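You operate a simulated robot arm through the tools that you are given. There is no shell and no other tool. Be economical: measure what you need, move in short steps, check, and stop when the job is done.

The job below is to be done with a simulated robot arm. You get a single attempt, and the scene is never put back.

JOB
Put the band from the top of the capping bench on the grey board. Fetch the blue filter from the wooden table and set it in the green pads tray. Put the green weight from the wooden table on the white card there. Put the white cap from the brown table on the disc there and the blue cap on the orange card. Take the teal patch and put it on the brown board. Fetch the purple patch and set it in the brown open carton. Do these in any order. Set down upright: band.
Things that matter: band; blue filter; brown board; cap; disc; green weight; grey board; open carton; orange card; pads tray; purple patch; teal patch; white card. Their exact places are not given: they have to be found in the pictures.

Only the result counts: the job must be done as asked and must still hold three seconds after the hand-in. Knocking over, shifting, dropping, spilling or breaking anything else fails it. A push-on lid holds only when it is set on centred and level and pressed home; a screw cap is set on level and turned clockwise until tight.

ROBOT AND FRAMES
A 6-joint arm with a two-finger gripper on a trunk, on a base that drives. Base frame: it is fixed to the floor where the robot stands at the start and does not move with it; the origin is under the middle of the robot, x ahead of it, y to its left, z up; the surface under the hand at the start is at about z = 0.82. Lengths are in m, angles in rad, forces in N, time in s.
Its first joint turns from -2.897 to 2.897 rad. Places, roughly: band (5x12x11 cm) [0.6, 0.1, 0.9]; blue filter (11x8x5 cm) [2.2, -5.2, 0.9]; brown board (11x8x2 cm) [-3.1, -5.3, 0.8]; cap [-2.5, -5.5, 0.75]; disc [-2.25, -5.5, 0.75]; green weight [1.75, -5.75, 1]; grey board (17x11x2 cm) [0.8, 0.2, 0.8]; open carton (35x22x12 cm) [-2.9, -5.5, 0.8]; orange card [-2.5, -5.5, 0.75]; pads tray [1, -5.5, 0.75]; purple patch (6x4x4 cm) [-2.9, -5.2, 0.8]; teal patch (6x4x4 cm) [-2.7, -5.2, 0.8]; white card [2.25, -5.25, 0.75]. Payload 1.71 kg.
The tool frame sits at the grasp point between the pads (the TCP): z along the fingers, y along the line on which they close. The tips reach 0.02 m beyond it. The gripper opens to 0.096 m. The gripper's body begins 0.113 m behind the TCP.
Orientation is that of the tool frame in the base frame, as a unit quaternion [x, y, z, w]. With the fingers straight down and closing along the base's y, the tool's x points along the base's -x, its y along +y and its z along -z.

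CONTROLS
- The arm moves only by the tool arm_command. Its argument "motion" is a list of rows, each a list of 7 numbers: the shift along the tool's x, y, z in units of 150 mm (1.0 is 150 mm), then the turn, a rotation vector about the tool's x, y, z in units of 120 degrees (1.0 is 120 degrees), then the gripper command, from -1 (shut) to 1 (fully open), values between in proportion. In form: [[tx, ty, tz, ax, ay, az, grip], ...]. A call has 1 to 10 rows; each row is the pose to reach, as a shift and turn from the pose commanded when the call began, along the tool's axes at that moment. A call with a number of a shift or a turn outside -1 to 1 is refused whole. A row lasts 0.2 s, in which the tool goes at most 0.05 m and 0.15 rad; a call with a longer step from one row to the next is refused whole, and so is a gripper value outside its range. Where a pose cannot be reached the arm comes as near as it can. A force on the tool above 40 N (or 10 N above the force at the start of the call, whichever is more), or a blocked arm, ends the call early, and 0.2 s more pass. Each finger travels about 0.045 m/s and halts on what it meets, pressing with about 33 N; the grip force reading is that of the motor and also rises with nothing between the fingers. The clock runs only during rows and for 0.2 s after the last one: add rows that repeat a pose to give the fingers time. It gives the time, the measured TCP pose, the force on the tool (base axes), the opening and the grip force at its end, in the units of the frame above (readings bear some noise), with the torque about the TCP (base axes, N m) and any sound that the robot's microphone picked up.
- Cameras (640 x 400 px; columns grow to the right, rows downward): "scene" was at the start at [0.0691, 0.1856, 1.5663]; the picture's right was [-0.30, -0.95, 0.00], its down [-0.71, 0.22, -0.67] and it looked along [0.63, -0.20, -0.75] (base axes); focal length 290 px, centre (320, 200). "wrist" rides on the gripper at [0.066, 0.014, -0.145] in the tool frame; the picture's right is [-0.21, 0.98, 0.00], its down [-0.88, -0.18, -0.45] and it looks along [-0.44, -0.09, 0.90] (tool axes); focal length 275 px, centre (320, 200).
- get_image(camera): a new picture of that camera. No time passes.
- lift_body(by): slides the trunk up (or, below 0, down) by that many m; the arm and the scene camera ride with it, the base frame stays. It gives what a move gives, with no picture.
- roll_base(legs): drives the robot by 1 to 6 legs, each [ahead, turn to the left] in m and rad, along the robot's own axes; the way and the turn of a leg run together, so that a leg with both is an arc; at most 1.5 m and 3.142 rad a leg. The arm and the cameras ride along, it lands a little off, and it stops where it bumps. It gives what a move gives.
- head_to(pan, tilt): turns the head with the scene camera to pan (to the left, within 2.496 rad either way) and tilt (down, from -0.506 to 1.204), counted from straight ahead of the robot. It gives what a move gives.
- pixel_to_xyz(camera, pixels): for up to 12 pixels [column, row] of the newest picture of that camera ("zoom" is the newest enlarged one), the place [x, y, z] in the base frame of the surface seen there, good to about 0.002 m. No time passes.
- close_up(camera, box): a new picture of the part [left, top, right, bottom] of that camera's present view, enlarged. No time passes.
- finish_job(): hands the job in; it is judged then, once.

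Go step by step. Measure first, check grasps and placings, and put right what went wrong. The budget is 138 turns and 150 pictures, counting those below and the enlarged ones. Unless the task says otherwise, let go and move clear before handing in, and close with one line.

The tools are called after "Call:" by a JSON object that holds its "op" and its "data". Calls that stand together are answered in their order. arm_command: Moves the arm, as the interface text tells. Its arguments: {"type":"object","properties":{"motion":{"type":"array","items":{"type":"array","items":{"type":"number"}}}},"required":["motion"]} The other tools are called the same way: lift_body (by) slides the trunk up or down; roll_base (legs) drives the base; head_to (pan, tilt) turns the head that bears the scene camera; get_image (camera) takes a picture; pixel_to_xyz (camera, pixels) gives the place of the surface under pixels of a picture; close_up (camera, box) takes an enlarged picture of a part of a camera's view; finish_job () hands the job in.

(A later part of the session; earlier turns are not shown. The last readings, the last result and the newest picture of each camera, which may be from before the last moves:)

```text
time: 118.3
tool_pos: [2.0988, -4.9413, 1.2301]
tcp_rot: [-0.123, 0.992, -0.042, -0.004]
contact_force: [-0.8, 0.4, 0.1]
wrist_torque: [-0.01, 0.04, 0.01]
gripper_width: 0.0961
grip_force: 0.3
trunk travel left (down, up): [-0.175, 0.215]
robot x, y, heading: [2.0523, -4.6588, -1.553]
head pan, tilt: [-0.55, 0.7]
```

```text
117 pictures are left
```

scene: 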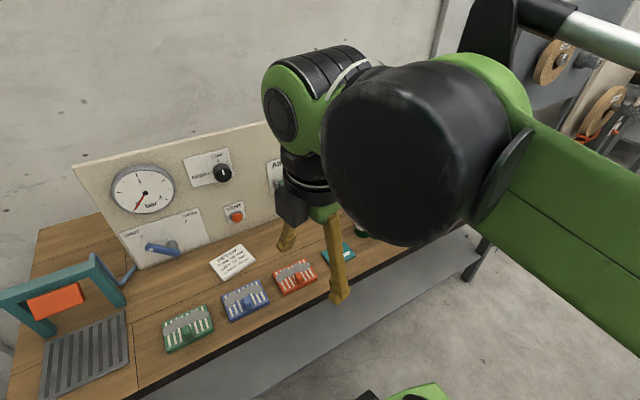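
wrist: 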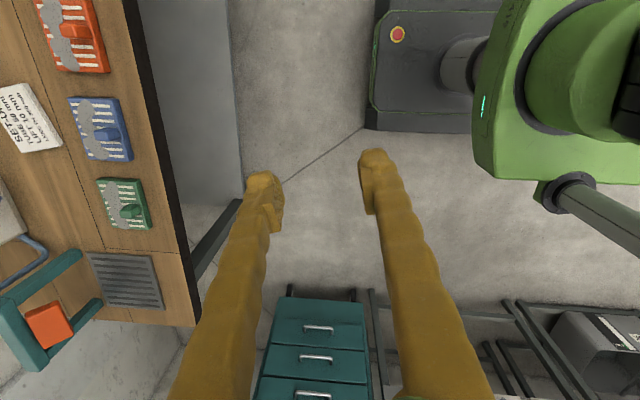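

The arm hides the right part. I'll pan further right, and the tool leans about 5°, so I'll level it at the same time.

Call:
{"op": "arm_command", "data": {"motion": [[-0.3, 0, 0, -0.02, -0.005, 0, 1], [-0.6, 0, 0, -0.039, -0.01, 0, 1], [-0.9, 0, 0, -0.039, -0.01, 0, 1], [-0.9, 0, 0, -0.039, -0.01, 0, 1]]}}

Call:
{"op": "head_to", "data": {"pan": -0.9, "tilt": 0.55}}

Call:
{"op": "get_image", "data": {"camera": "scene"}}

Call:
{"op": "get_image", "data": {"camera": "wrist"}}

```text
time: 119.3
tool_pos: [2.2304, -4.9172, 1.2257]
tcp_rot: [-0.121, 0.993, 0.002, 0.002]
contact_force: [-0.1, 0.2, -0.4]
wrist_torque: [-0.07, 0.06, -0.01]
gripper_width: 0.0959
grip_force: 0.1
trunk travel left (down, up): [-0.175, 0.215]
robot x, y, heading: [2.058, -4.6523, -1.548]
head pan, tilt: [-0.55, 0.7]
```

```text
time: 120.2
tool_pos: [2.2285, -4.9073, 1.2272]
tcp_rot: [-0.123, 0.992, -0.001, 0.001]
contact_force: [-0.6, 0.0, -0.1]
wrist_torque: [0.01, -0.01, -0.01]
gripper_width: 0.0959
grip_force: 0.1
trunk travel left (down, up): [-0.175, 0.215]
robot x, y, heading: [2.0552, -4.6543, -1.553]
head pan, tilt: [-0.901, 0.55]
```

```text
116 pictures are left
```

scene: 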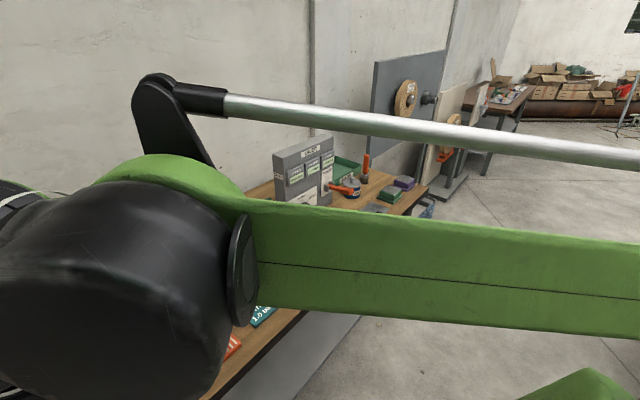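

```text
115 pictures are left
```

wrist: 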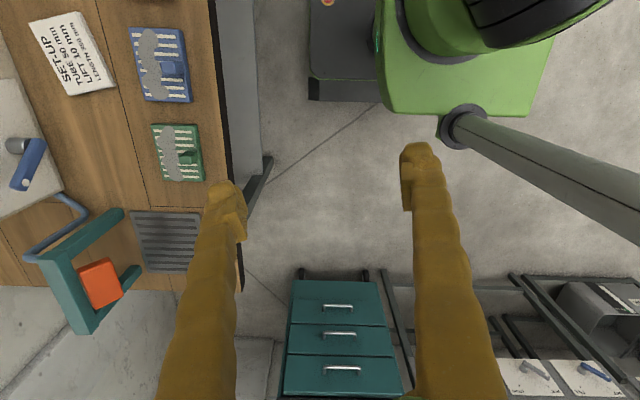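

There is a green tray near (345,168). I'll enlarge that part and measure.

Call:
{"op": "close_up", "data": {"camera": "scene", "box": [240, 130, 450, 240]}}

Call:
{"op": "pixel_to_xyz", "data": {"camera": "scene", "pixels": [[345, 175], [340, 165], [365, 165], [388, 195], [404, 182], [350, 188], [376, 208]]}}

```text
3.05 times, centred on (345, 185) of scene
```

zoom: 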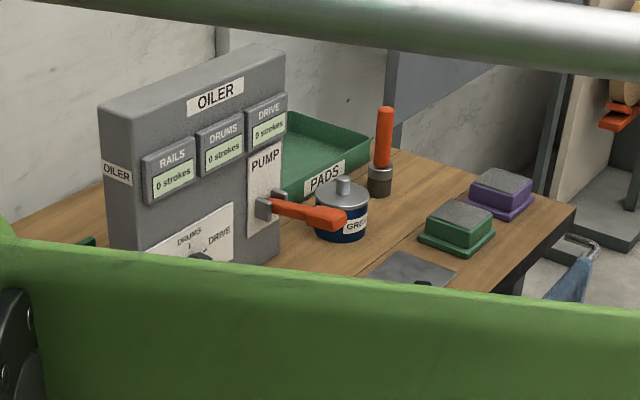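

```text
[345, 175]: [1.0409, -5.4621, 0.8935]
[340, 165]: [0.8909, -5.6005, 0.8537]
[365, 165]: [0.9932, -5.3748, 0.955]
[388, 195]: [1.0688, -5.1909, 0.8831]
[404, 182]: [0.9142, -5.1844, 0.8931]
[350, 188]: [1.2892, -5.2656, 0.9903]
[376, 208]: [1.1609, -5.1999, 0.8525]
```

The PADS tray is at about (0.95,-5.53). Now I'll measure the blue filter and its knob in the wrist view, near (165,68).

Call:
{"op": "close_up", "data": {"camera": "wrist", "box": [20, 0, 240, 138]}}

Call:
{"op": "pixel_to_xyz", "data": {"camera": "wrist", "pixels": [[130, 30], [185, 33], [190, 98], [142, 98], [173, 70], [168, 66], [180, 74], [30, 22], [76, 14], [114, 85], [70, 94], [225, 60]]}}

```text
2.90 times, centred on (130, 69) of wrist
```

zoom: 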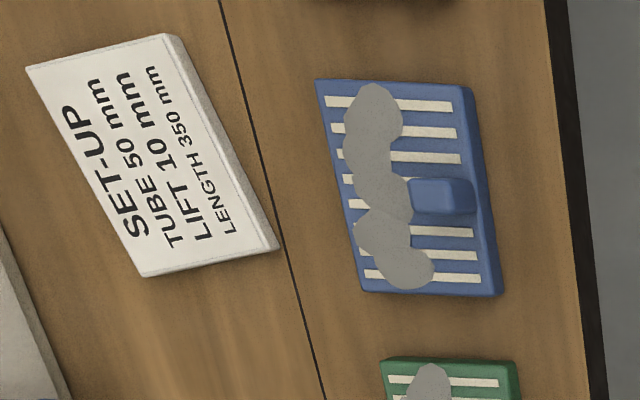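

```text
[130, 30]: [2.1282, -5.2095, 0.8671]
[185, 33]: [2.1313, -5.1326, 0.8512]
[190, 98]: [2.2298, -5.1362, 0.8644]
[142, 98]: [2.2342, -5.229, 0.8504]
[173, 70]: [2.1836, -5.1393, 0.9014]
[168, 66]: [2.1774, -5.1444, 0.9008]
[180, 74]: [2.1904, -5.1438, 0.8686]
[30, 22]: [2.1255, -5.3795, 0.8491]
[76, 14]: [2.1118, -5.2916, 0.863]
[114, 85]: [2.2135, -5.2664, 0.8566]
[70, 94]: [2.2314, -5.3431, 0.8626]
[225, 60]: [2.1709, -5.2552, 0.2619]
```

The knob is at about (2.182,-5.143), z 0.868–0.901, narrow along x. I'll turn the tool so the fingers close along x and come over it.

Call:
{"op": "arm_command", "data": {"motion": [[0.05, -0.07, 0.04, 0, 0, 0.07, 1], [0.1, -0.14, 0.08, 0, 0, 0.14, 1], [0.15, -0.21, 0.12, 0, 0, 0.21, 1], [0.2, -0.28, 0.16, 0, 0, 0.28, 1], [0.25, -0.35, 0.2, 0, 0, 0.35, 1], [0.3, -0.42, 0.24, 0, 0, 0.42, 1], [0.35, -0.49, 0.28, 0, 0, 0.49, 1], [0.4, -0.56, 0.32, 0, 0, 0.56, 1], [0.45, -0.63, 0.36, 0, 0, 0.63, 1], [0.49, -0.7, 0.4, 0, 0, 0.7, 1]]}}

Call:
{"op": "arm_command", "data": {"motion": [[0, 0, 0, 0, 0, 0.07, 1], [0, 0, 0, 0, 0, 0.14, 1], [0, 0, 0, 0, 0, 0.166, 1], [0, 0, 0, 0, 0, 0.166, 1]]}}

Call:
{"op": "get_image", "data": {"camera": "wrist"}}

```text
time: 122.4
tool_pos: [2.1818, -5.037, 1.1642]
tcp_rot: [0.574, 0.819, 0.003, 0.0]
contact_force: [0.6, -0.4, 0.2]
wrist_torque: [0.08, 0.03, 0.02]
gripper_width: 0.0957
grip_force: 0.2
trunk travel left (down, up): [-0.175, 0.215]
robot x, y, heading: [2.0551, -4.6546, -1.554]
head pan, tilt: [-0.901, 0.55]
```

```text
time: 123.4
tool_pos: [2.1824, -5.0358, 1.1659]
tcp_rot: [0.706, 0.708, 0.002, 0.001]
contact_force: [0.4, -0.2, 0.2]
wrist_torque: [0.01, -0.02, -0.01]
gripper_width: 0.0959
grip_force: 0.0
trunk travel left (down, up): [-0.175, 0.215]
robot x, y, heading: [2.0589, -4.6573, -1.551]
head pan, tilt: [-0.901, 0.55]
```

```text
112 pictures are left
```

wrist: 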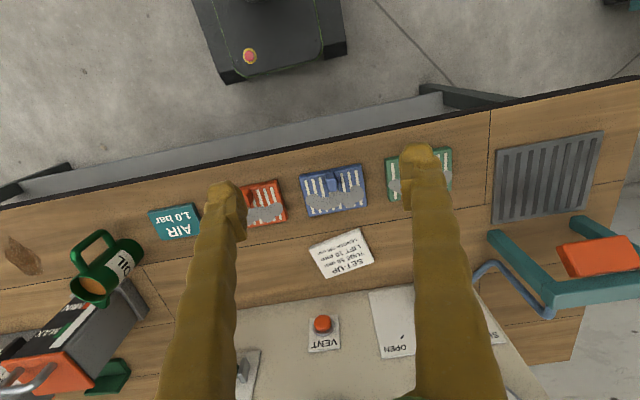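

The filter is square with the tool. I'll move over the knob and down to about z=1.0.

Call:
{"op": "arm_command", "data": {"motion": [[-0.24, 0, 0.1, 0, 0, 0, 1], [-0.48, 0, 0.3, 0, 0, 0, 1], [-0.72, 0, 0.5, 0, 0, 0, 1], [-0.72, 0, 0.75, 0, 0, 0, 1], [-0.72, 0, 1.0, 0, 0, 0, 1], [-0.72, 0, 1.0, 0, 0, 0, 1]]}}

Call:
{"op": "get_image", "data": {"camera": "wrist"}}

Call:
{"op": "close_up", "data": {"camera": "wrist", "box": [200, 60, 440, 210]}}

```text
time: 124.8
tool_pos: [2.1862, -5.1429, 1.0149]
tcp_rot: [0.706, 0.708, 0.002, 0.0]
contact_force: [0.5, -1.4, 0.7]
wrist_torque: [0.02, 0.04, -0.03]
gripper_width: 0.0959
grip_force: 0.1
trunk travel left (down, up): [-0.175, 0.215]
robot x, y, heading: [2.0504, -4.6573, -1.554]
head pan, tilt: [-0.901, 0.55]
```

```text
111 pictures are left
```

wrist: 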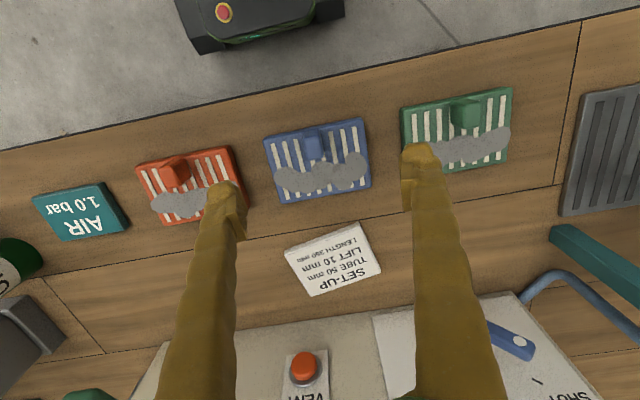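

```text
2.67 times, centred on (320, 135) of wrist
```

zoom: 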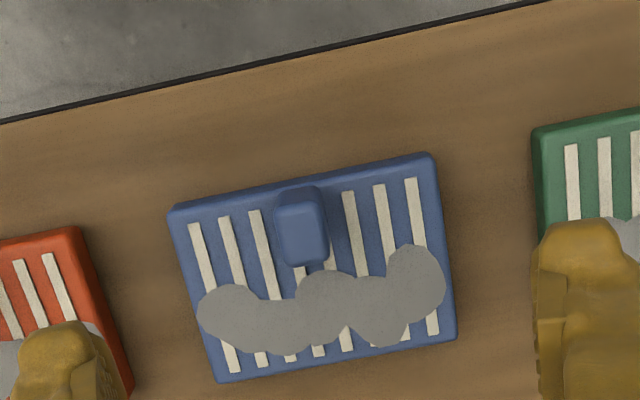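

I'll measure the knob at zoom (300,230) and the filter's corners.

Call:
{"op": "pixel_to_xyz", "data": {"camera": "zoom", "pixels": [[278, 208], [322, 203], [283, 262], [327, 257], [302, 232], [172, 212], [430, 158], [452, 335], [220, 378], [300, 192]]}}

```text
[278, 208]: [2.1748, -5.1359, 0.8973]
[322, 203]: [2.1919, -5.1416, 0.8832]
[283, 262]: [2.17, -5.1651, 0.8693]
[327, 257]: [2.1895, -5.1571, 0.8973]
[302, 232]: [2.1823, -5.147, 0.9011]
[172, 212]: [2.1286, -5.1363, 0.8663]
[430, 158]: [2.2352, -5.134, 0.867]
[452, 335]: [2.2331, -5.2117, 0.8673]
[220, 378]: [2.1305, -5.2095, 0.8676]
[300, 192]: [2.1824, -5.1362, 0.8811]
```

The knob is centred at (2.182,-5.149). I'll descend to z≈0.893 with the fingers part open, then close.

Call:
{"op": "arm_command", "data": {"motion": [[-0.047, -0.027, 0.2, 0, 0, 0, 0.2], [-0.047, -0.027, 0.45, 0, 0, 0, 0.0], [-0.047, -0.027, 0.65, 0, 0, 0, 0.0], [-0.047, -0.027, 0.75, 0, 0, 0, 0], [-0.047, -0.027, 0.815, 0, 0, 0, 0], [-0.047, -0.027, 0.815, 0, 0, 0, -1], [-0.047, -0.027, 0.815, 0, 0, 0, -1], [-0.047, -0.027, 0.815, 0, 0, 0, -1], [-0.047, -0.027, 0.815, 0, 0, 0, -1]]}}

Call:
{"op": "get_image", "data": {"camera": "wrist"}}

```text
time: 126.8
tool_pos: [2.1795, -5.1483, 0.8928]
tcp_rot: [0.706, 0.708, 0.001, 0.0]
contact_force: [0.3, -0.1, 0.3]
wrist_torque: [0.02, -0.01, 0.0]
gripper_width: 0.0166
grip_force: 32.9
trunk travel left (down, up): [-0.175, 0.215]
robot x, y, heading: [2.0546, -4.6547, -1.549]
head pan, tilt: [-0.901, 0.55]
```

```text
109 pictures are left
```

wrist: 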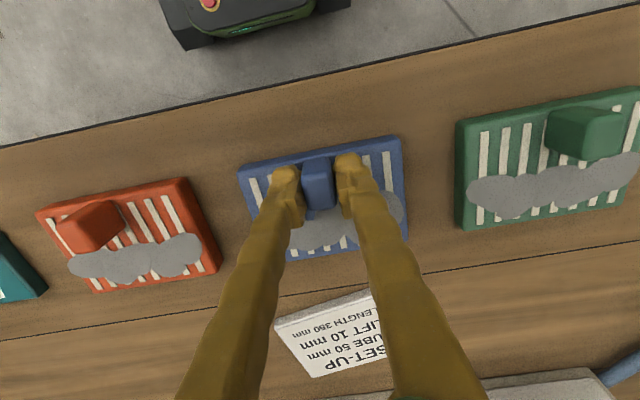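

The knob is gripped at 0.0166 wide. I'll lift gently straight up and check that it stays level.

Call:
{"op": "arm_command", "data": {"motion": [[0, 0, -0.05, 0, 0, 0, -1], [0, 0, -0.15, 0, 0, 0, -1], [0, 0, -0.3, 0, 0, 0, -1], [0, 0, -0.5, 0, 0, 0, -1], [0, 0, -0.75, 0, 0, 0, -1], [0, 0, -1.0, 0, 0, 0, -1]]}}

Call:
{"op": "get_image", "data": {"camera": "wrist"}}

```text
time: 128.2
tool_pos: [2.1785, -5.148, 1.0454]
tcp_rot: [0.706, 0.708, 0.001, 0.001]
contact_force: [1.1, 0.1, -0.4]
wrist_torque: [0.03, 0.0, 0.04]
gripper_width: 0.0169
grip_force: 33.1
trunk travel left (down, up): [-0.175, 0.215]
robot x, y, heading: [2.0559, -4.6545, -1.561]
head pan, tilt: [-0.901, 0.55]
```

```text
108 pictures are left
```

wrist: 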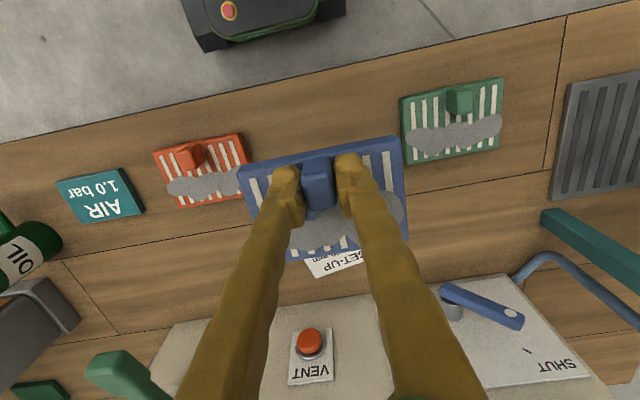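

The filter hangs level. I'll raise and retract it, back up, and drive to the tray end of the table.

Call:
{"op": "arm_command", "data": {"motion": [[0, 0, -0.2, 0, 0, 0, -1], [0.1, 0, -0.4, 0, 0, 0, -1], [0.3, 0, -0.6, 0, 0, 0, -1], [0.5, 0, -0.8, 0, 0, 0, -1], [0.7, 0, -0.9, 0, 0, 0, -1], [0.9, 0, -0.9, 0, 0, 0, -1]]}}

Call:
{"op": "roll_base", "data": {"legs": [[-0.4, 0], [0, -1.59], [1.05, 0], [0, 1.57]]}}

Call:
{"op": "head_to", "data": {"pan": 0.1, "tilt": 0.6}}

Call:
{"op": "get_image", "data": {"camera": "scene"}}

Call:
{"op": "get_image", "data": {"camera": "wrist"}}

```text
time: 129.6
tool_pos: [2.1774, -5.0146, 1.1815]
tcp_rot: [0.706, 0.708, 0.001, 0.0]
contact_force: [-0.5, 0.2, -1.5]
wrist_torque: [-0.02, 0.0, 0.0]
gripper_width: 0.0168
grip_force: 32.7
trunk travel left (down, up): [-0.175, 0.215]
robot x, y, heading: [2.0543, -4.656, -1.55]
head pan, tilt: [-0.901, 0.55]
```

```text
time: 148.5
tool_pos: [0.7814, -4.557, 1.1874]
tcp_rot: [0.952, 0.305, -0.007, 0.003]
contact_force: [1.0, 0.1, -0.2]
wrist_torque: [0.01, 0.01, -0.02]
gripper_width: 0.0166
grip_force: 33.1
trunk travel left (down, up): [-0.175, 0.215]
robot x, y, heading: [0.9886, -4.2584, -2.51]
head pan, tilt: [-0.901, 0.55]
stopped in leg 4: the robot was blocked; the commanded pose is now the measured one
```

```text
time: 149.8
tool_pos: [0.7832, -4.5537, 1.1872]
tcp_rot: [0.952, 0.305, -0.009, 0.005]
contact_force: [-0.6, 0.1, -0.9]
wrist_torque: [0.04, -0.01, 0.01]
gripper_width: 0.0165
grip_force: 32.8
trunk travel left (down, up): [-0.175, 0.215]
robot x, y, heading: [0.9866, -4.2587, -2.508]
head pan, tilt: [0.099, 0.6]
```

```text
107 pictures are left
```

scene: 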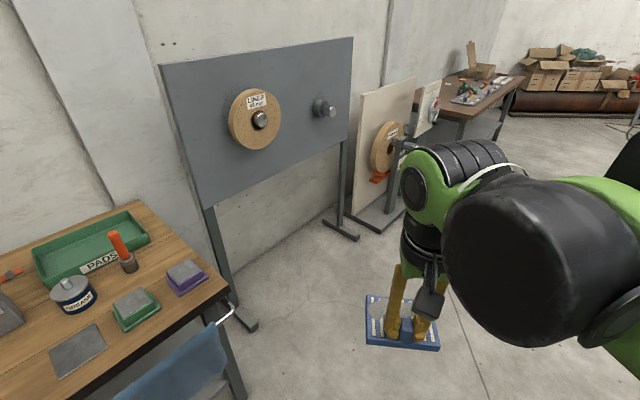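

```text
106 pictures are left
```

wrist: 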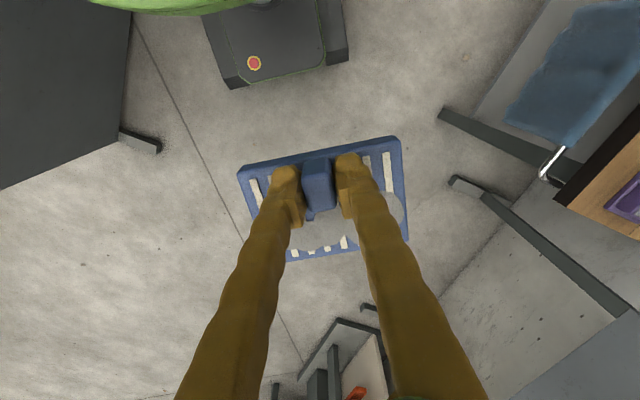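

The turn was blocked at heading -2.51, with the filter still held. I'll see what was touched on the right and rear.

Call:
{"op": "head_to", "data": {"pan": -1.6, "tilt": 0.5}}

Call:
{"op": "get_image", "data": {"camera": "scene"}}

Call:
{"op": "head_to", "data": {"pan": -2.45, "tilt": 0.6}}

Call:
{"op": "get_image", "data": {"camera": "scene"}}

```text
time: 151.5
tool_pos: [0.7841, -4.5543, 1.1867]
tcp_rot: [0.953, 0.304, -0.009, 0.005]
contact_force: [-0.6, 0.4, -0.7]
wrist_torque: [0.02, 0.01, 0.01]
gripper_width: 0.0169
grip_force: 33.0
trunk travel left (down, up): [-0.175, 0.215]
robot x, y, heading: [0.9863, -4.2623, -2.508]
head pan, tilt: [-1.6, 0.499]
```

```text
105 pictures are left
```

scene: 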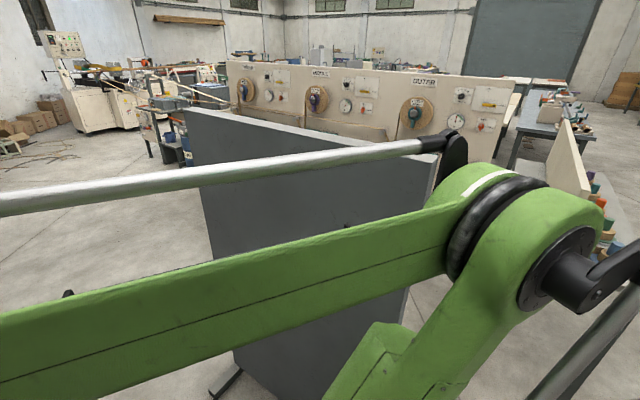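

```text
time: 152.7
tool_pos: [0.7835, -4.5537, 1.1875]
tcp_rot: [0.952, 0.305, -0.008, 0.004]
contact_force: [0.3, -0.5, -0.8]
wrist_torque: [0.03, -0.02, -0.01]
gripper_width: 0.0167
grip_force: 32.6
trunk travel left (down, up): [-0.175, 0.215]
robot x, y, heading: [0.9814, -4.2608, -2.514]
head pan, tilt: [-2.45, 0.6]
```

```text
104 pictures are left
```

scene: 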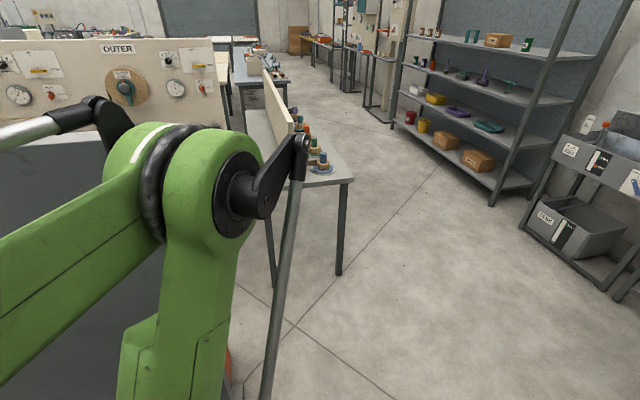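

The elbow likely reached the grey roll panel behind at y≈-3.76. I'll turn back, shift to clear it, get nearer to the table and then turn.

Call:
{"op": "roll_base", "data": {"legs": [[0, -0.63], [-0.27, 0], [0, 0.63], [0.36, 0], [0, 0.95]]}}

Call:
{"op": "head_to", "data": {"pan": 0.0, "tilt": 0.7}}

Call:
{"op": "get_image", "data": {"camera": "scene"}}

```text
time: 166.3
tool_pos: [1.0938, -4.7909, 1.1904]
tcp_rot: [0.709, 0.705, -0.009, 0.011]
contact_force: [-0.9, -1.6, -1.1]
wrist_torque: [0.07, -0.05, 0.01]
gripper_width: 0.0169
grip_force: 33.1
trunk travel left (down, up): [-0.175, 0.215]
robot x, y, heading: [0.9729, -4.464, -1.566]
head pan, tilt: [-2.45, 0.6]
```

```text
time: 168.6
tool_pos: [1.0936, -4.8069, 1.1851]
tcp_rot: [0.709, 0.705, -0.003, 0.006]
contact_force: [0.2, 0.9, -0.4]
wrist_torque: [-0.08, 0.05, -0.01]
gripper_width: 0.0167
grip_force: 32.8
trunk travel left (down, up): [-0.175, 0.215]
robot x, y, heading: [0.9702, -4.4623, -1.563]
head pan, tilt: [0.0, 0.7]
```

```text
103 pictures are left
```

scene: 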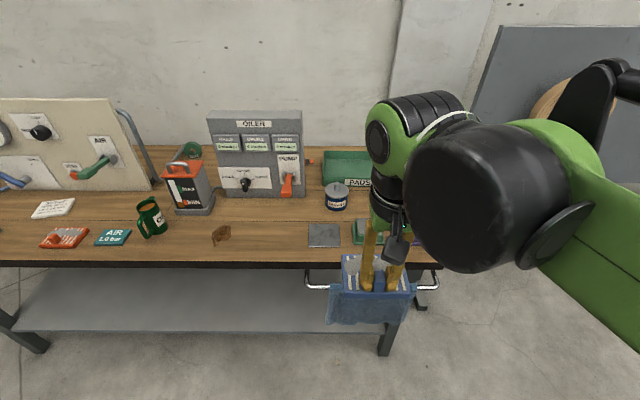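

I'm in front of the tray end, which shows at (345,165). I'll roll 0.15 m ahead, then reach out high over the tray.

Call:
{"op": "roll_base", "data": {"legs": [[0.15, 0]]}}

Call:
{"op": "arm_command", "data": {"motion": [[-0.3, -0.1, 0, 0, 0, 0, -1], [-0.6, -0.2, 0, 0, 0, 0, -1], [-0.9, -0.3, 0, 0, 0, 0, -1], [-1.0, -0.5, 0, 0, 0, 0, -1], [-1.0, -0.7, 0, 0, 0, 0, -1]]}}

Call:
{"op": "get_image", "data": {"camera": "scene"}}

Call:
{"op": "get_image", "data": {"camera": "wrist"}}

```text
time: 170.2
tool_pos: [1.0918, -4.9451, 1.1882]
tcp_rot: [0.71, 0.705, -0.007, 0.01]
contact_force: [-0.5, 0.6, -1.5]
wrist_torque: [-0.1, -0.03, -0.02]
gripper_width: 0.0167
grip_force: 33.4
trunk travel left (down, up): [-0.175, 0.215]
robot x, y, heading: [0.9734, -4.6161, -1.566]
head pan, tilt: [0.0, 0.7]
```

```text
time: 171.4
tool_pos: [0.9859, -5.0603, 1.2048]
tcp_rot: [0.709, 0.705, -0.016, 0.019]
contact_force: [-0.5, 0.0, -1.8]
wrist_torque: [0.04, 0.02, 0.0]
gripper_width: 0.0166
grip_force: 33.2
trunk travel left (down, up): [-0.175, 0.215]
robot x, y, heading: [0.9756, -4.6153, -1.563]
head pan, tilt: [0.0, 0.7]
```

```text
102 pictures are left
```

scene: 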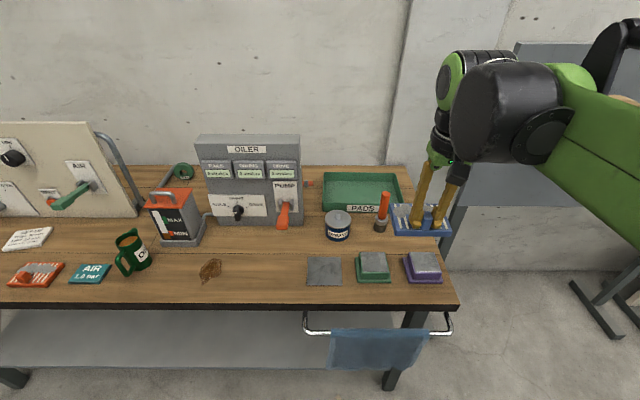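

```text
101 pictures are left
```

wrist: 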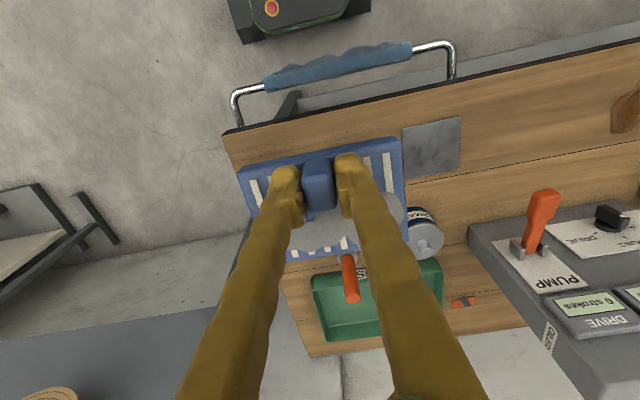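

The tray is clearly visible. I'll measure its rim and floor, and the brush and pot in front of it.

Call:
{"op": "close_up", "data": {"camera": "scene", "box": [290, 150, 450, 250]}}

Call:
{"op": "pixel_to_xyz", "data": {"camera": "zoom", "pixels": [[135, 88], [437, 90], [145, 180], [430, 180], [290, 170], [130, 235], [450, 215], [380, 160], [386, 180], [372, 310], [190, 255], [290, 232]]}}

```text
4.00 times, centred on (370, 200) of scene
```

zoom: 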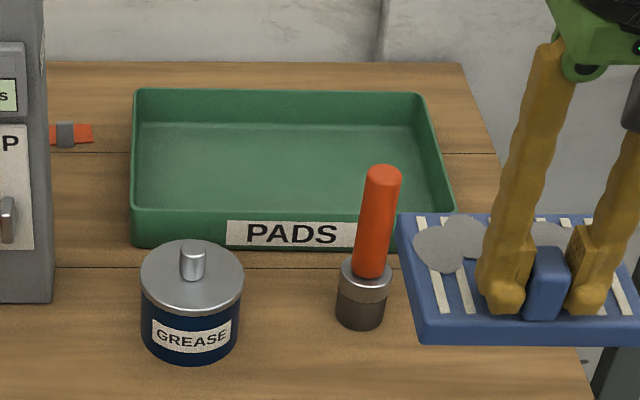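

```text
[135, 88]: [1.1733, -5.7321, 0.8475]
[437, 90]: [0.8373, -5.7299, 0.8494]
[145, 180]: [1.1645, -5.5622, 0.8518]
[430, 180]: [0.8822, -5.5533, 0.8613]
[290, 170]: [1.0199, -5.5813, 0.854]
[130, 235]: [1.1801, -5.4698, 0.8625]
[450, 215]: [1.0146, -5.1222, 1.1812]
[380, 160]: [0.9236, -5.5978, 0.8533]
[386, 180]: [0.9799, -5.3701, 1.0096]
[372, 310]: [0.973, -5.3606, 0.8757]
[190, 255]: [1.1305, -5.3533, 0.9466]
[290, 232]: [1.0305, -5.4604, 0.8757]
```

The tray floor is z≈0.854, x 0.87–1.17, y -5.47…-5.71. I'll level the tool and reach out over it, staying high above the brush.

Call:
{"op": "arm_command", "data": {"motion": [[-0.25, 0.1, 0, 0, 0.012, 0, -1], [-0.5, 0.2, 0, 0, 0.024, 0, -1], [-0.75, 0.3, 0, 0, 0.024, 0, -1], [-1.0, 0.3, 0, 0, 0.024, 0, -1], [-1.0, 0.3, 0, 0, 0.024, 0, -1]]}}

Call:
{"op": "arm_command", "data": {"motion": [[-0.25, 0, 0, 0, 0, 0, -1], [-0.5, 0, 0, 0, 0, 0, -1], [-0.75, 0, 0, 0, 0, 0, -1], [-1.0, 0, 0, 0, 0, 0, -1], [-1.0, 0, 0, 0, 0, 0, -1]]}}

```text
time: 172.8
tool_pos: [1.0301, -5.2179, 1.2102]
tcp_rot: [0.709, 0.705, 0.002, 0.0]
contact_force: [-0.4, 1.3, -0.7]
wrist_torque: [-0.14, -0.01, -0.02]
gripper_width: 0.0168
grip_force: 33.1
trunk travel left (down, up): [-0.175, 0.215]
robot x, y, heading: [0.9737, -4.6148, -1.57]
head pan, tilt: [0.0, 0.7]
stopped in row 5: the arm was blocked; the commanded pose is now the measured one
```

```text
time: 174.0
tool_pos: [1.0288, -5.3834, 1.2002]
tcp_rot: [0.709, 0.705, 0.007, -0.005]
contact_force: [-0.7, 0.9, 0.0]
wrist_torque: [-0.02, 0.03, 0.01]
gripper_width: 0.0169
grip_force: 32.9
trunk travel left (down, up): [-0.175, 0.215]
robot x, y, heading: [0.9791, -4.615, -1.567]
head pan, tilt: [0.0, 0.7]
```

I'm at y=-5.383. I'll go the remaining 0.16 m out and start lowering.

Call:
{"op": "arm_command", "data": {"motion": [[-0.25, 0, 0, 0, 0, 0, -1], [-0.5, 0, 0, 0, 0, 0, -1], [-0.75, 0, 0, 0, 0, 0, -1], [-1.0, 0, 0.1, 0, 0, 0, -1], [-1.0, 0, 0.35, 0, 0, 0, -1], [-1.0, 0, 0.6, 0, 0, 0, -1], [-1.0, 0, 0.85, 0, 0, 0, -1]]}}

Call:
{"op": "get_image", "data": {"camera": "scene"}}

Call:
{"op": "get_image", "data": {"camera": "wrist"}}

```text
time: 175.6
tool_pos: [1.0278, -5.5262, 1.0754]
tcp_rot: [0.709, 0.705, 0.005, -0.004]
contact_force: [1.2, 0.1, -0.6]
wrist_torque: [-0.06, -0.01, 0.01]
gripper_width: 0.0165
grip_force: 33.5
trunk travel left (down, up): [-0.175, 0.215]
robot x, y, heading: [0.9757, -4.6161, -1.563]
head pan, tilt: [0.0, 0.7]
```

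```text
99 pictures are left
```

scene: 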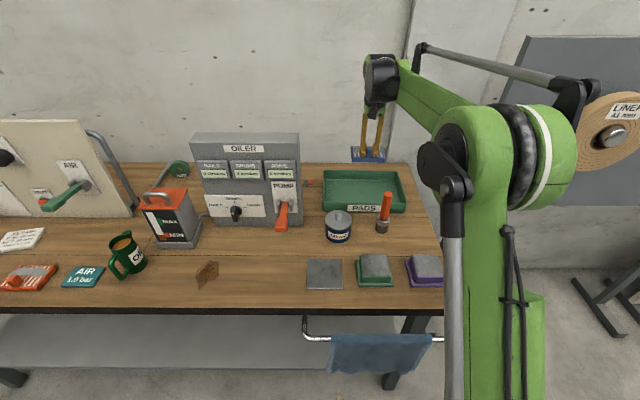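

```text
98 pictures are left
```

wrist: 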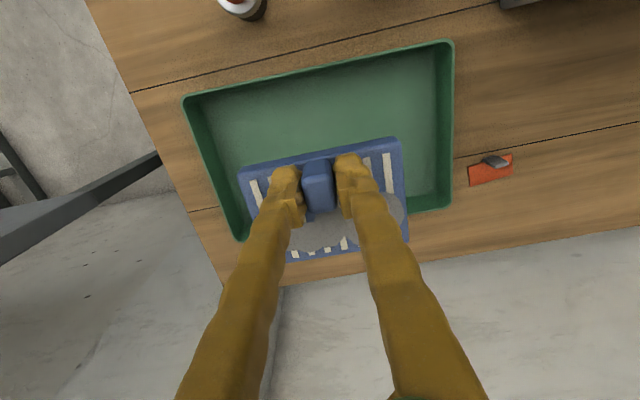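

I'll measure the tray's rim corners in this wrist view to confirm where the filter will land.

Call:
{"op": "pixel_to_xyz", "data": {"camera": "wrist", "pixels": [[185, 97], [450, 42], [452, 205], [238, 240], [195, 108], [440, 55], [436, 205], [300, 120], [245, 180], [400, 140], [405, 240]]}}

```text
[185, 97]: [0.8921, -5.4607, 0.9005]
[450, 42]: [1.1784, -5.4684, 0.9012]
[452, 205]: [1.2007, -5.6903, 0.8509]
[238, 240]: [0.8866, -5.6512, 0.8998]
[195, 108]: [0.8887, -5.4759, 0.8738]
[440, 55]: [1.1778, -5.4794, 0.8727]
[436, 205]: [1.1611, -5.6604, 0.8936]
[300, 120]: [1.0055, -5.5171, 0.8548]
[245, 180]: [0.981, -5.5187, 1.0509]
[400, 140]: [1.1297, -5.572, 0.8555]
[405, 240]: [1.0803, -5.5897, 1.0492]
```

The filter lies centred within the tray (x 0.97–1.08, y -5.51…-5.59). I'll lower it slowly and then release.

Call:
{"op": "arm_command", "data": {"motion": [[0, 0, 0.25, 0, 0, 0, -1], [0, 0, 0.5, 0, 0, 0, -1], [0, 0, 0.75, 0, 0, 0, -1], [0, 0, 0.95, 0, 0, 0, -1], [0, 0, 0.95, 0, 0, 0, -1]]}}

Call:
{"op": "arm_command", "data": {"motion": [[0, 0, 0.06, 0, 0, 0, -1], [0, 0, 0.12, 0, 0, 0, -1], [0, 0, 0.18, 0, 0, 0, -1], [0, 0, 0.24, 0, 0, 0, -1]]}}

Call:
{"op": "get_image", "data": {"camera": "wrist"}}

```text
time: 176.8
tool_pos: [1.0282, -5.5253, 0.9327]
tcp_rot: [0.71, 0.704, 0.005, -0.003]
contact_force: [-0.2, -0.1, -0.9]
wrist_torque: [0.01, 0.01, 0.0]
gripper_width: 0.0167
grip_force: 32.6
trunk travel left (down, up): [-0.175, 0.215]
robot x, y, heading: [0.975, -4.6156, -1.564]
head pan, tilt: [0.0, 0.7]
```

```text
time: 177.8
tool_pos: [1.0289, -5.5244, 0.8983]
tcp_rot: [0.709, 0.705, 0.005, -0.003]
contact_force: [-0.8, 1.1, 1.5]
wrist_torque: [-0.08, 0.01, 0.01]
gripper_width: 0.0169
grip_force: 32.6
trunk travel left (down, up): [-0.175, 0.215]
robot x, y, heading: [0.9724, -4.6176, -1.566]
head pan, tilt: [0.0, 0.7]
```

```text
97 pictures are left
```

wrist: 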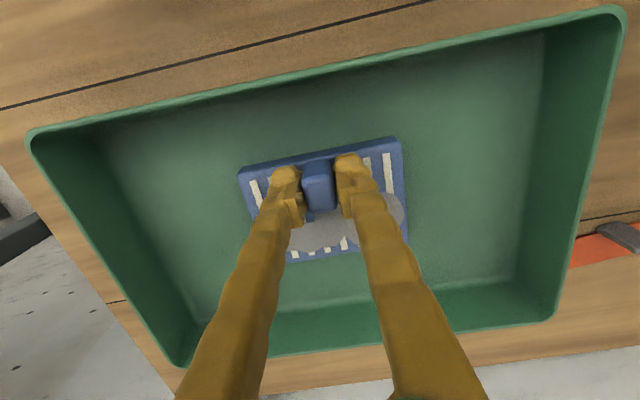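

The filter is down on the tray floor. I'll release and rise straight up.

Call:
{"op": "arm_command", "data": {"motion": [[0, 0, 0.01, 0, 0, 0, -0.3], [0, 0, 0.01, 0, 0, 0, 0.1], [0, 0, 0.01, 0, 0, 0, 0.1], [0, 0, -0.15, 0, 0, 0, 0.1], [0, 0, -0.4, 0, 0, 0, 0.1], [0, 0, -0.7, 0, 0, 0, 0.1], [0, 0, -1.0, 0, 0, 0, 0.1]]}}

Call:
{"op": "get_image", "data": {"camera": "wrist"}}

Call:
{"op": "arm_command", "data": {"motion": [[0, 0, -0.25, 0, 0, 0, 0.1], [0, 0, -0.5, 0, 0, 0, 0.1], [0, 0, -0.75, 0, 0, 0, 0.1], [0.25, 0, -1.0, 0, 0, 0, 0.1], [0.5, 0, -1.0, 0, 0, 0, 0.1], [0.75, 0, -1.0, 0, 0, 0, 0.1], [1.0, 0, -1.0, 0, 0, 0, 0.1]]}}

Call:
{"op": "arm_command", "data": {"motion": [[0.25, 0, 0, 0, 0, 0, 0.1], [0.5, 0, 0, 0, 0, 0, 0.1], [0.75, 0, 0, 0, 0, 0, 0.1], [1.0, 0, 0, 0, 0, 0, 0.1]]}}

Call:
{"op": "head_to", "data": {"pan": 0.5, "tilt": 0.6}}

Call:
{"op": "get_image", "data": {"camera": "scene"}}

```text
time: 179.4
tool_pos: [1.0286, -5.5251, 1.046]
tcp_rot: [0.709, 0.705, 0.005, -0.004]
contact_force: [-0.1, -0.1, 0.0]
wrist_torque: [0.0, 0.01, -0.01]
gripper_width: 0.0524
grip_force: 0.1
trunk travel left (down, up): [-0.175, 0.215]
robot x, y, heading: [0.9729, -4.6166, -1.563]
head pan, tilt: [0.0, 0.7]
```

```text
96 pictures are left
```

wrist: 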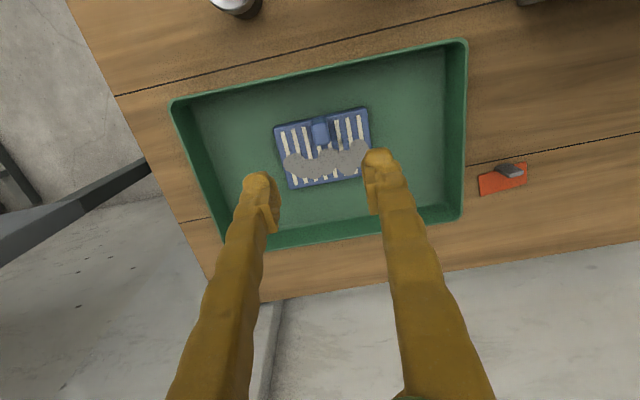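

```text
refused: row 4 steps farther than a row can; nothing moved
```

```text
time: 180.4
tool_pos: [1.0288, -5.3767, 1.0472]
tcp_rot: [0.71, 0.704, 0.005, -0.003]
contact_force: [0.7, -0.2, -0.6]
wrist_torque: [0.05, 0.01, -0.01]
gripper_width: 0.0527
grip_force: 0.0
trunk travel left (down, up): [-0.175, 0.215]
robot x, y, heading: [0.9727, -4.6159, -1.561]
head pan, tilt: [0.0, 0.7]
```

```text
time: 181.3
tool_pos: [1.0284, -5.3777, 1.0476]
tcp_rot: [0.709, 0.705, 0.005, -0.004]
contact_force: [0.1, 0.5, -0.1]
wrist_torque: [-0.03, -0.02, -0.03]
gripper_width: 0.0529
grip_force: 0.0
trunk travel left (down, up): [-0.175, 0.215]
robot x, y, heading: [0.9758, -4.6162, -1.566]
head pan, tilt: [0.499, 0.6]
```

```text
95 pictures are left
```

scene: 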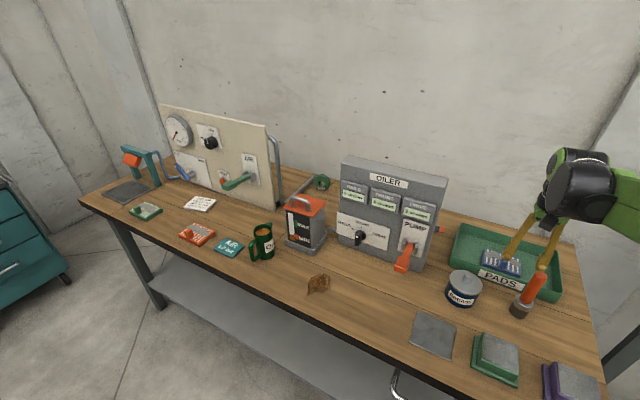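

The filter sits in the tray. I'll raise clear of the brush and enlarge the green object near (320,183) to find the green weight.

Call:
{"op": "arm_command", "data": {"motion": [[0, 0, -0.25, 0, 0, 0, 0.1], [0, 0, -0.5, 0, 0, 0, 0.1], [0, 0, -0.75, 0, 0, 0, 0.1], [0, 0, -1.0, 0, 0, 0, 0.1]]}}

Call:
{"op": "close_up", "data": {"camera": "scene", "box": [160, 140, 352, 260]}}

Call:
{"op": "pixel_to_xyz", "data": {"camera": "scene", "pixels": [[320, 183], [200, 203], [283, 200], [310, 188]]}}

Call:
{"op": "close_up", "data": {"camera": "scene", "box": [432, 210, 592, 310]}}

```text
time: 182.3
tool_pos: [1.0281, -5.3789, 1.1987]
tcp_rot: [0.709, 0.705, 0.006, -0.003]
contact_force: [-0.3, -0.2, -0.2]
wrist_torque: [0.03, -0.03, -0.02]
gripper_width: 0.053
grip_force: 0.0
trunk travel left (down, up): [-0.175, 0.215]
robot x, y, heading: [0.9735, -4.6173, -1.564]
head pan, tilt: [0.499, 0.6]
```

```text
3.33 times, centred on (256, 200) of scene
```

zoom: 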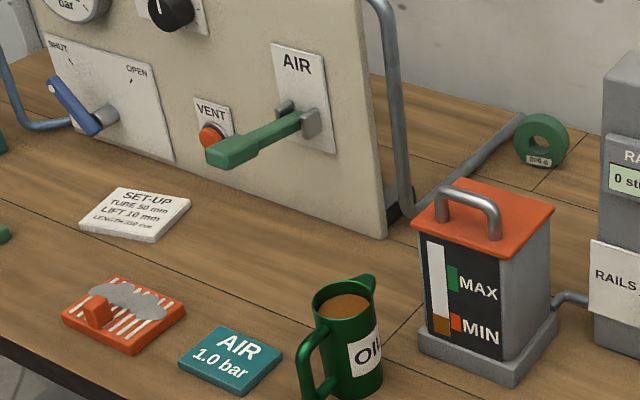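

```text
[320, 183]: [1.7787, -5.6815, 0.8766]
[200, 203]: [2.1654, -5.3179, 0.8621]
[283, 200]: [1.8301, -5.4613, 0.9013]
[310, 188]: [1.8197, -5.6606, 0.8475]
```

```text
4.00 times, centred on (512, 260) of scene
```

zoom: 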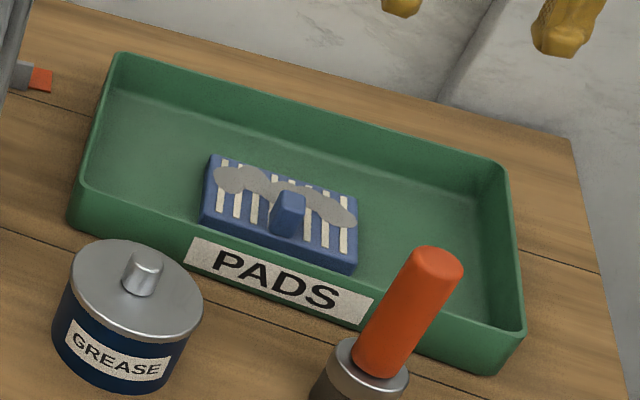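

The green weight is an "800 g" ring at about (1.78,-5.69), standing behind the oil reservoir. I'll retract the arm and drive to face it at x≈1.8.

Call:
{"op": "arm_command", "data": {"motion": [[0.25, 0, 0, 0, 0, 0, 0.1], [0.5, 0, 0, 0, 0, 0, 0.1], [0.75, 0, 0, 0, 0, 0, 0.1], [1.0, 0, 0, 0, 0, 0, 0.1]]}}

Call:
{"op": "arm_command", "data": {"motion": [[0.25, 0, 0, 0, 0, 0, 0.1], [0.5, 0, 0, 0, 0, 0, 0.1], [0.75, 0, 0, 0, 0, 0, 0.1], [1.0, 0, 0, 0, 0, 0, 0.1]]}}

Call:
{"op": "roll_base", "data": {"legs": [[-0.15, 0], [0, 1.57], [0.85, 0], [0, -1.57], [0.25, 0]]}}

Call:
{"op": "head_to", "data": {"pan": 0.0, "tilt": 0.6}}

Call:
{"op": "get_image", "data": {"camera": "scene"}}

Call:
{"op": "get_image", "data": {"camera": "wrist"}}

```text
time: 183.3
tool_pos: [1.0299, -5.2282, 1.2006]
tcp_rot: [0.709, 0.705, 0.006, -0.003]
contact_force: [0.8, -1.0, 0.3]
wrist_torque: [0.05, -0.02, 0.01]
gripper_width: 0.0527
grip_force: 0.1
trunk travel left (down, up): [-0.175, 0.215]
robot x, y, heading: [0.9764, -4.6128, -1.568]
head pan, tilt: [0.499, 0.6]
```

```text
time: 184.3
tool_pos: [1.0287, -5.0777, 1.2011]
tcp_rot: [0.709, 0.705, 0.006, -0.002]
contact_force: [0.5, -0.1, 0.1]
wrist_torque: [-0.07, 0.0, 0.0]
gripper_width: 0.0526
grip_force: 0.1
trunk travel left (down, up): [-0.175, 0.215]
robot x, y, heading: [0.9739, -4.6184, -1.566]
head pan, tilt: [0.499, 0.6]
```

```text
time: 205.4
tool_pos: [1.8728, -5.1865, 1.2004]
tcp_rot: [0.717, 0.697, 0.006, -0.002]
contact_force: [0.5, 0.3, -0.1]
wrist_torque: [-0.03, -0.05, 0.02]
gripper_width: 0.0529
grip_force: 0.0
trunk travel left (down, up): [-0.175, 0.215]
robot x, y, heading: [1.8283, -4.726, -1.584]
head pan, tilt: [0.499, 0.6]
```

```text
time: 206.3
tool_pos: [1.8738, -5.1858, 1.2018]
tcp_rot: [0.717, 0.697, 0.003, -0.002]
contact_force: [-0.9, -2.0, 0.7]
wrist_torque: [0.24, -0.01, -0.01]
gripper_width: 0.0529
grip_force: 0.1
trunk travel left (down, up): [-0.175, 0.215]
robot x, y, heading: [1.8283, -4.7237, -1.586]
head pan, tilt: [0.0, 0.6]
```

```text
92 pictures are left
```

scene: 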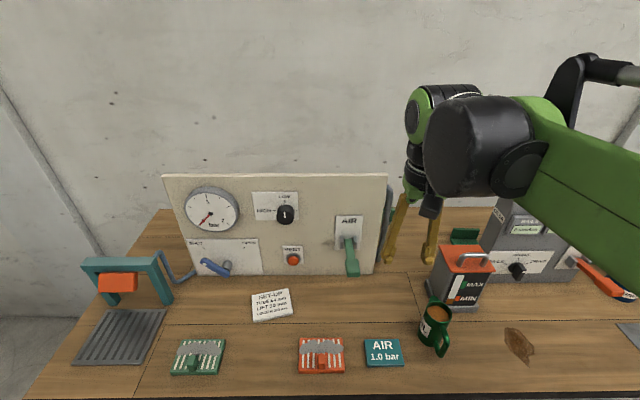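

```text
91 pictures are left
```

wrist: 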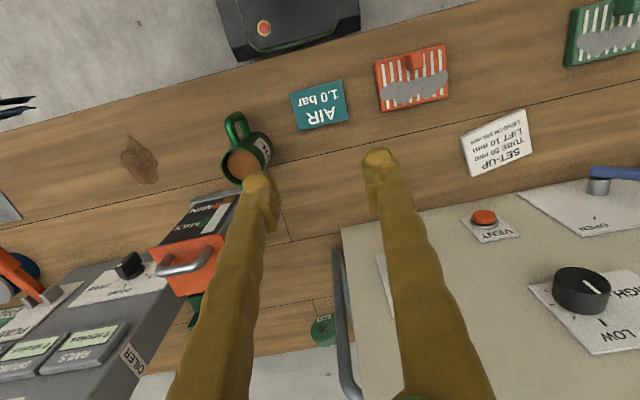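

There are green things at wrist (325,328) and scene (465,237). I'll enlarge both.

Call:
{"op": "close_up", "data": {"camera": "wrist", "box": [160, 240, 400, 390]}}

Call:
{"op": "close_up", "data": {"camera": "scene", "box": [370, 190, 530, 290]}}

Call:
{"op": "pixel_to_xyz", "data": {"camera": "wrist", "pixels": [[323, 322], [325, 338], [312, 328], [334, 325], [192, 312], [347, 385], [338, 300]]}}

Call:
{"op": "pixel_to_xyz", "data": {"camera": "scene", "pixels": [[465, 235], [465, 241], [400, 240], [468, 252], [388, 190], [385, 265]]}}

```text
2.67 times, centred on (280, 315) of wrist
```

zoom: 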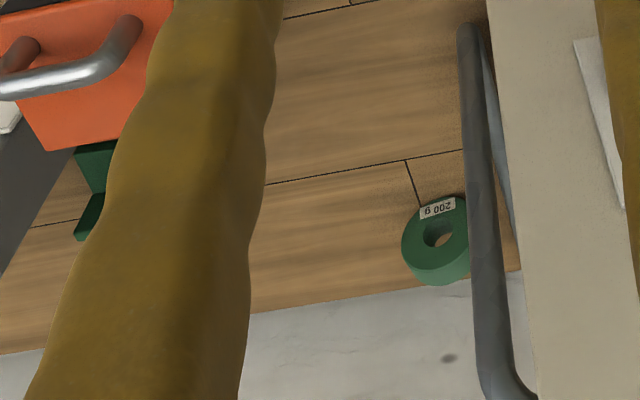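

```text
4.00 times, centred on (450, 240) of scene
```

zoom: 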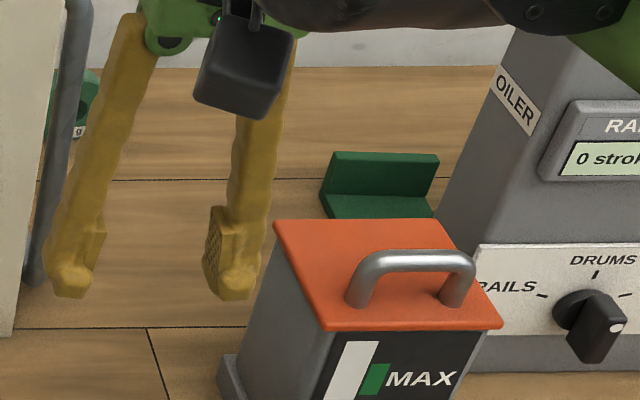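

```text
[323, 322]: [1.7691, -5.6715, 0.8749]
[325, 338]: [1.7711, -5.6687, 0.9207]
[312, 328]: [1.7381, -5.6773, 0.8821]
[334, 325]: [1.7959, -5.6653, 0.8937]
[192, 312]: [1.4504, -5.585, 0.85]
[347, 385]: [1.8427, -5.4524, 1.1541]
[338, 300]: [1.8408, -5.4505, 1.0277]
```

```text
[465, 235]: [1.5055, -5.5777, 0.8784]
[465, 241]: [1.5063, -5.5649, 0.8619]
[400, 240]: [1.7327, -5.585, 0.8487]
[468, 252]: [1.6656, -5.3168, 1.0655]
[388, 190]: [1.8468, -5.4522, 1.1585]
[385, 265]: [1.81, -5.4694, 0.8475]
```

The weight is a "200 g" ring standing on its rim at about (1.768,-5.68), 7 cm tall, between the board's tube (x 1.84) and the reservoir. I'll go over it high up for a close look.

Call:
{"op": "arm_command", "data": {"motion": [[0, -0.2, -0.1, 0, 0, 0, 0.5], [0, -0.4, -0.2, 0, 0, 0, 0.5], [0, -0.6, -0.3, 0, 0, 0, 0.5], [-0.2, -0.7, -0.4, 0, 0, 0, 0.5], [-0.5, -0.7, -0.4, 0, 0, 0, 0.5], [-0.75, -0.7, -0.4, 0, 0, 0, 0.5], [-1.0, -0.7, -0.4, 0, 0, 0, 0.5]]}}

Call:
{"op": "arm_command", "data": {"motion": [[-0.25, 0, 0, 0, 0, 0, 1], [-0.5, 0, 0, 0, 0, 0, 1], [-0.75, 0, 0, 0, 0, 0, 1], [-1.0, 0, 0, 0, 0, 0, 1], [-1.0, 0, 0, 0, 0, 0, 1]]}}

Call:
{"op": "get_image", "data": {"camera": "wrist"}}

Call:
{"op": "get_image", "data": {"camera": "scene"}}

```text
time: 207.9
tool_pos: [1.7617, -5.3216, 1.2649]
tcp_rot: [0.717, 0.697, 0.0, 0.002]
contact_force: [0.4, -0.8, -1.3]
wrist_torque: [0.11, 0.0, 0.0]
gripper_width: 0.0722
grip_force: 0.1
trunk travel left (down, up): [-0.175, 0.215]
robot x, y, heading: [1.8291, -4.7226, -1.583]
head pan, tilt: [0.0, 0.6]
```

```text
time: 209.2
tool_pos: [1.7611, -5.4683, 1.2667]
tcp_rot: [0.718, 0.696, 0.001, 0.002]
contact_force: [0.8, -0.3, -0.3]
wrist_torque: [0.03, 0.02, -0.01]
gripper_width: 0.096
grip_force: 0.2
trunk travel left (down, up): [-0.175, 0.215]
robot x, y, heading: [1.8292, -4.7265, -1.586]
head pan, tilt: [0.0, 0.6]
```

```text
88 pictures are left
```

wrist: 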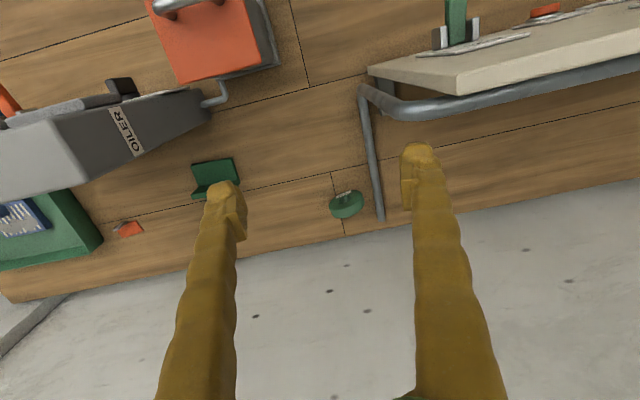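

```text
87 pictures are left
```

scene: 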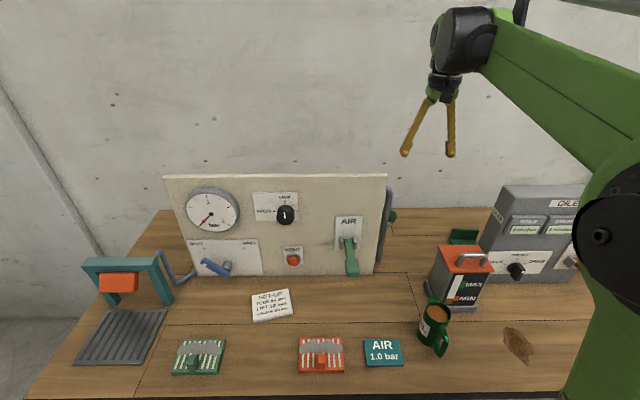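

Call:
{"op": "close_up", "data": {"camera": "wrist", "box": [280, 160, 424, 250]}}

Call:
{"op": "pixel_to_xyz", "data": {"camera": "zoom", "pixels": [[290, 130], [290, 160], [290, 200], [290, 235], [225, 190], [365, 190], [275, 245], [310, 210], [443, 270], [400, 100], [260, 160], [330, 180]]}}

```text
4.44 times, centred on (352, 205) of wrist
```

zoom: 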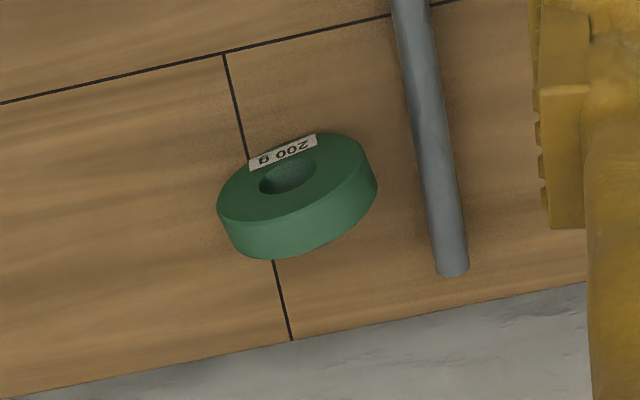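

```text
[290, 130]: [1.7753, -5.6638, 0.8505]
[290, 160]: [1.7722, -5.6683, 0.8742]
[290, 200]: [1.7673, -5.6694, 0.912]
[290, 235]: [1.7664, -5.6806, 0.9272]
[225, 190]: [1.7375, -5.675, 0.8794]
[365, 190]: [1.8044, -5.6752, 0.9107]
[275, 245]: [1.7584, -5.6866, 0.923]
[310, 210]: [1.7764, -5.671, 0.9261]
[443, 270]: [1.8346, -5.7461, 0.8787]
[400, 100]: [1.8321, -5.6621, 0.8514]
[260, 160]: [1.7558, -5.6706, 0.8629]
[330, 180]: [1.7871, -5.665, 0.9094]
```

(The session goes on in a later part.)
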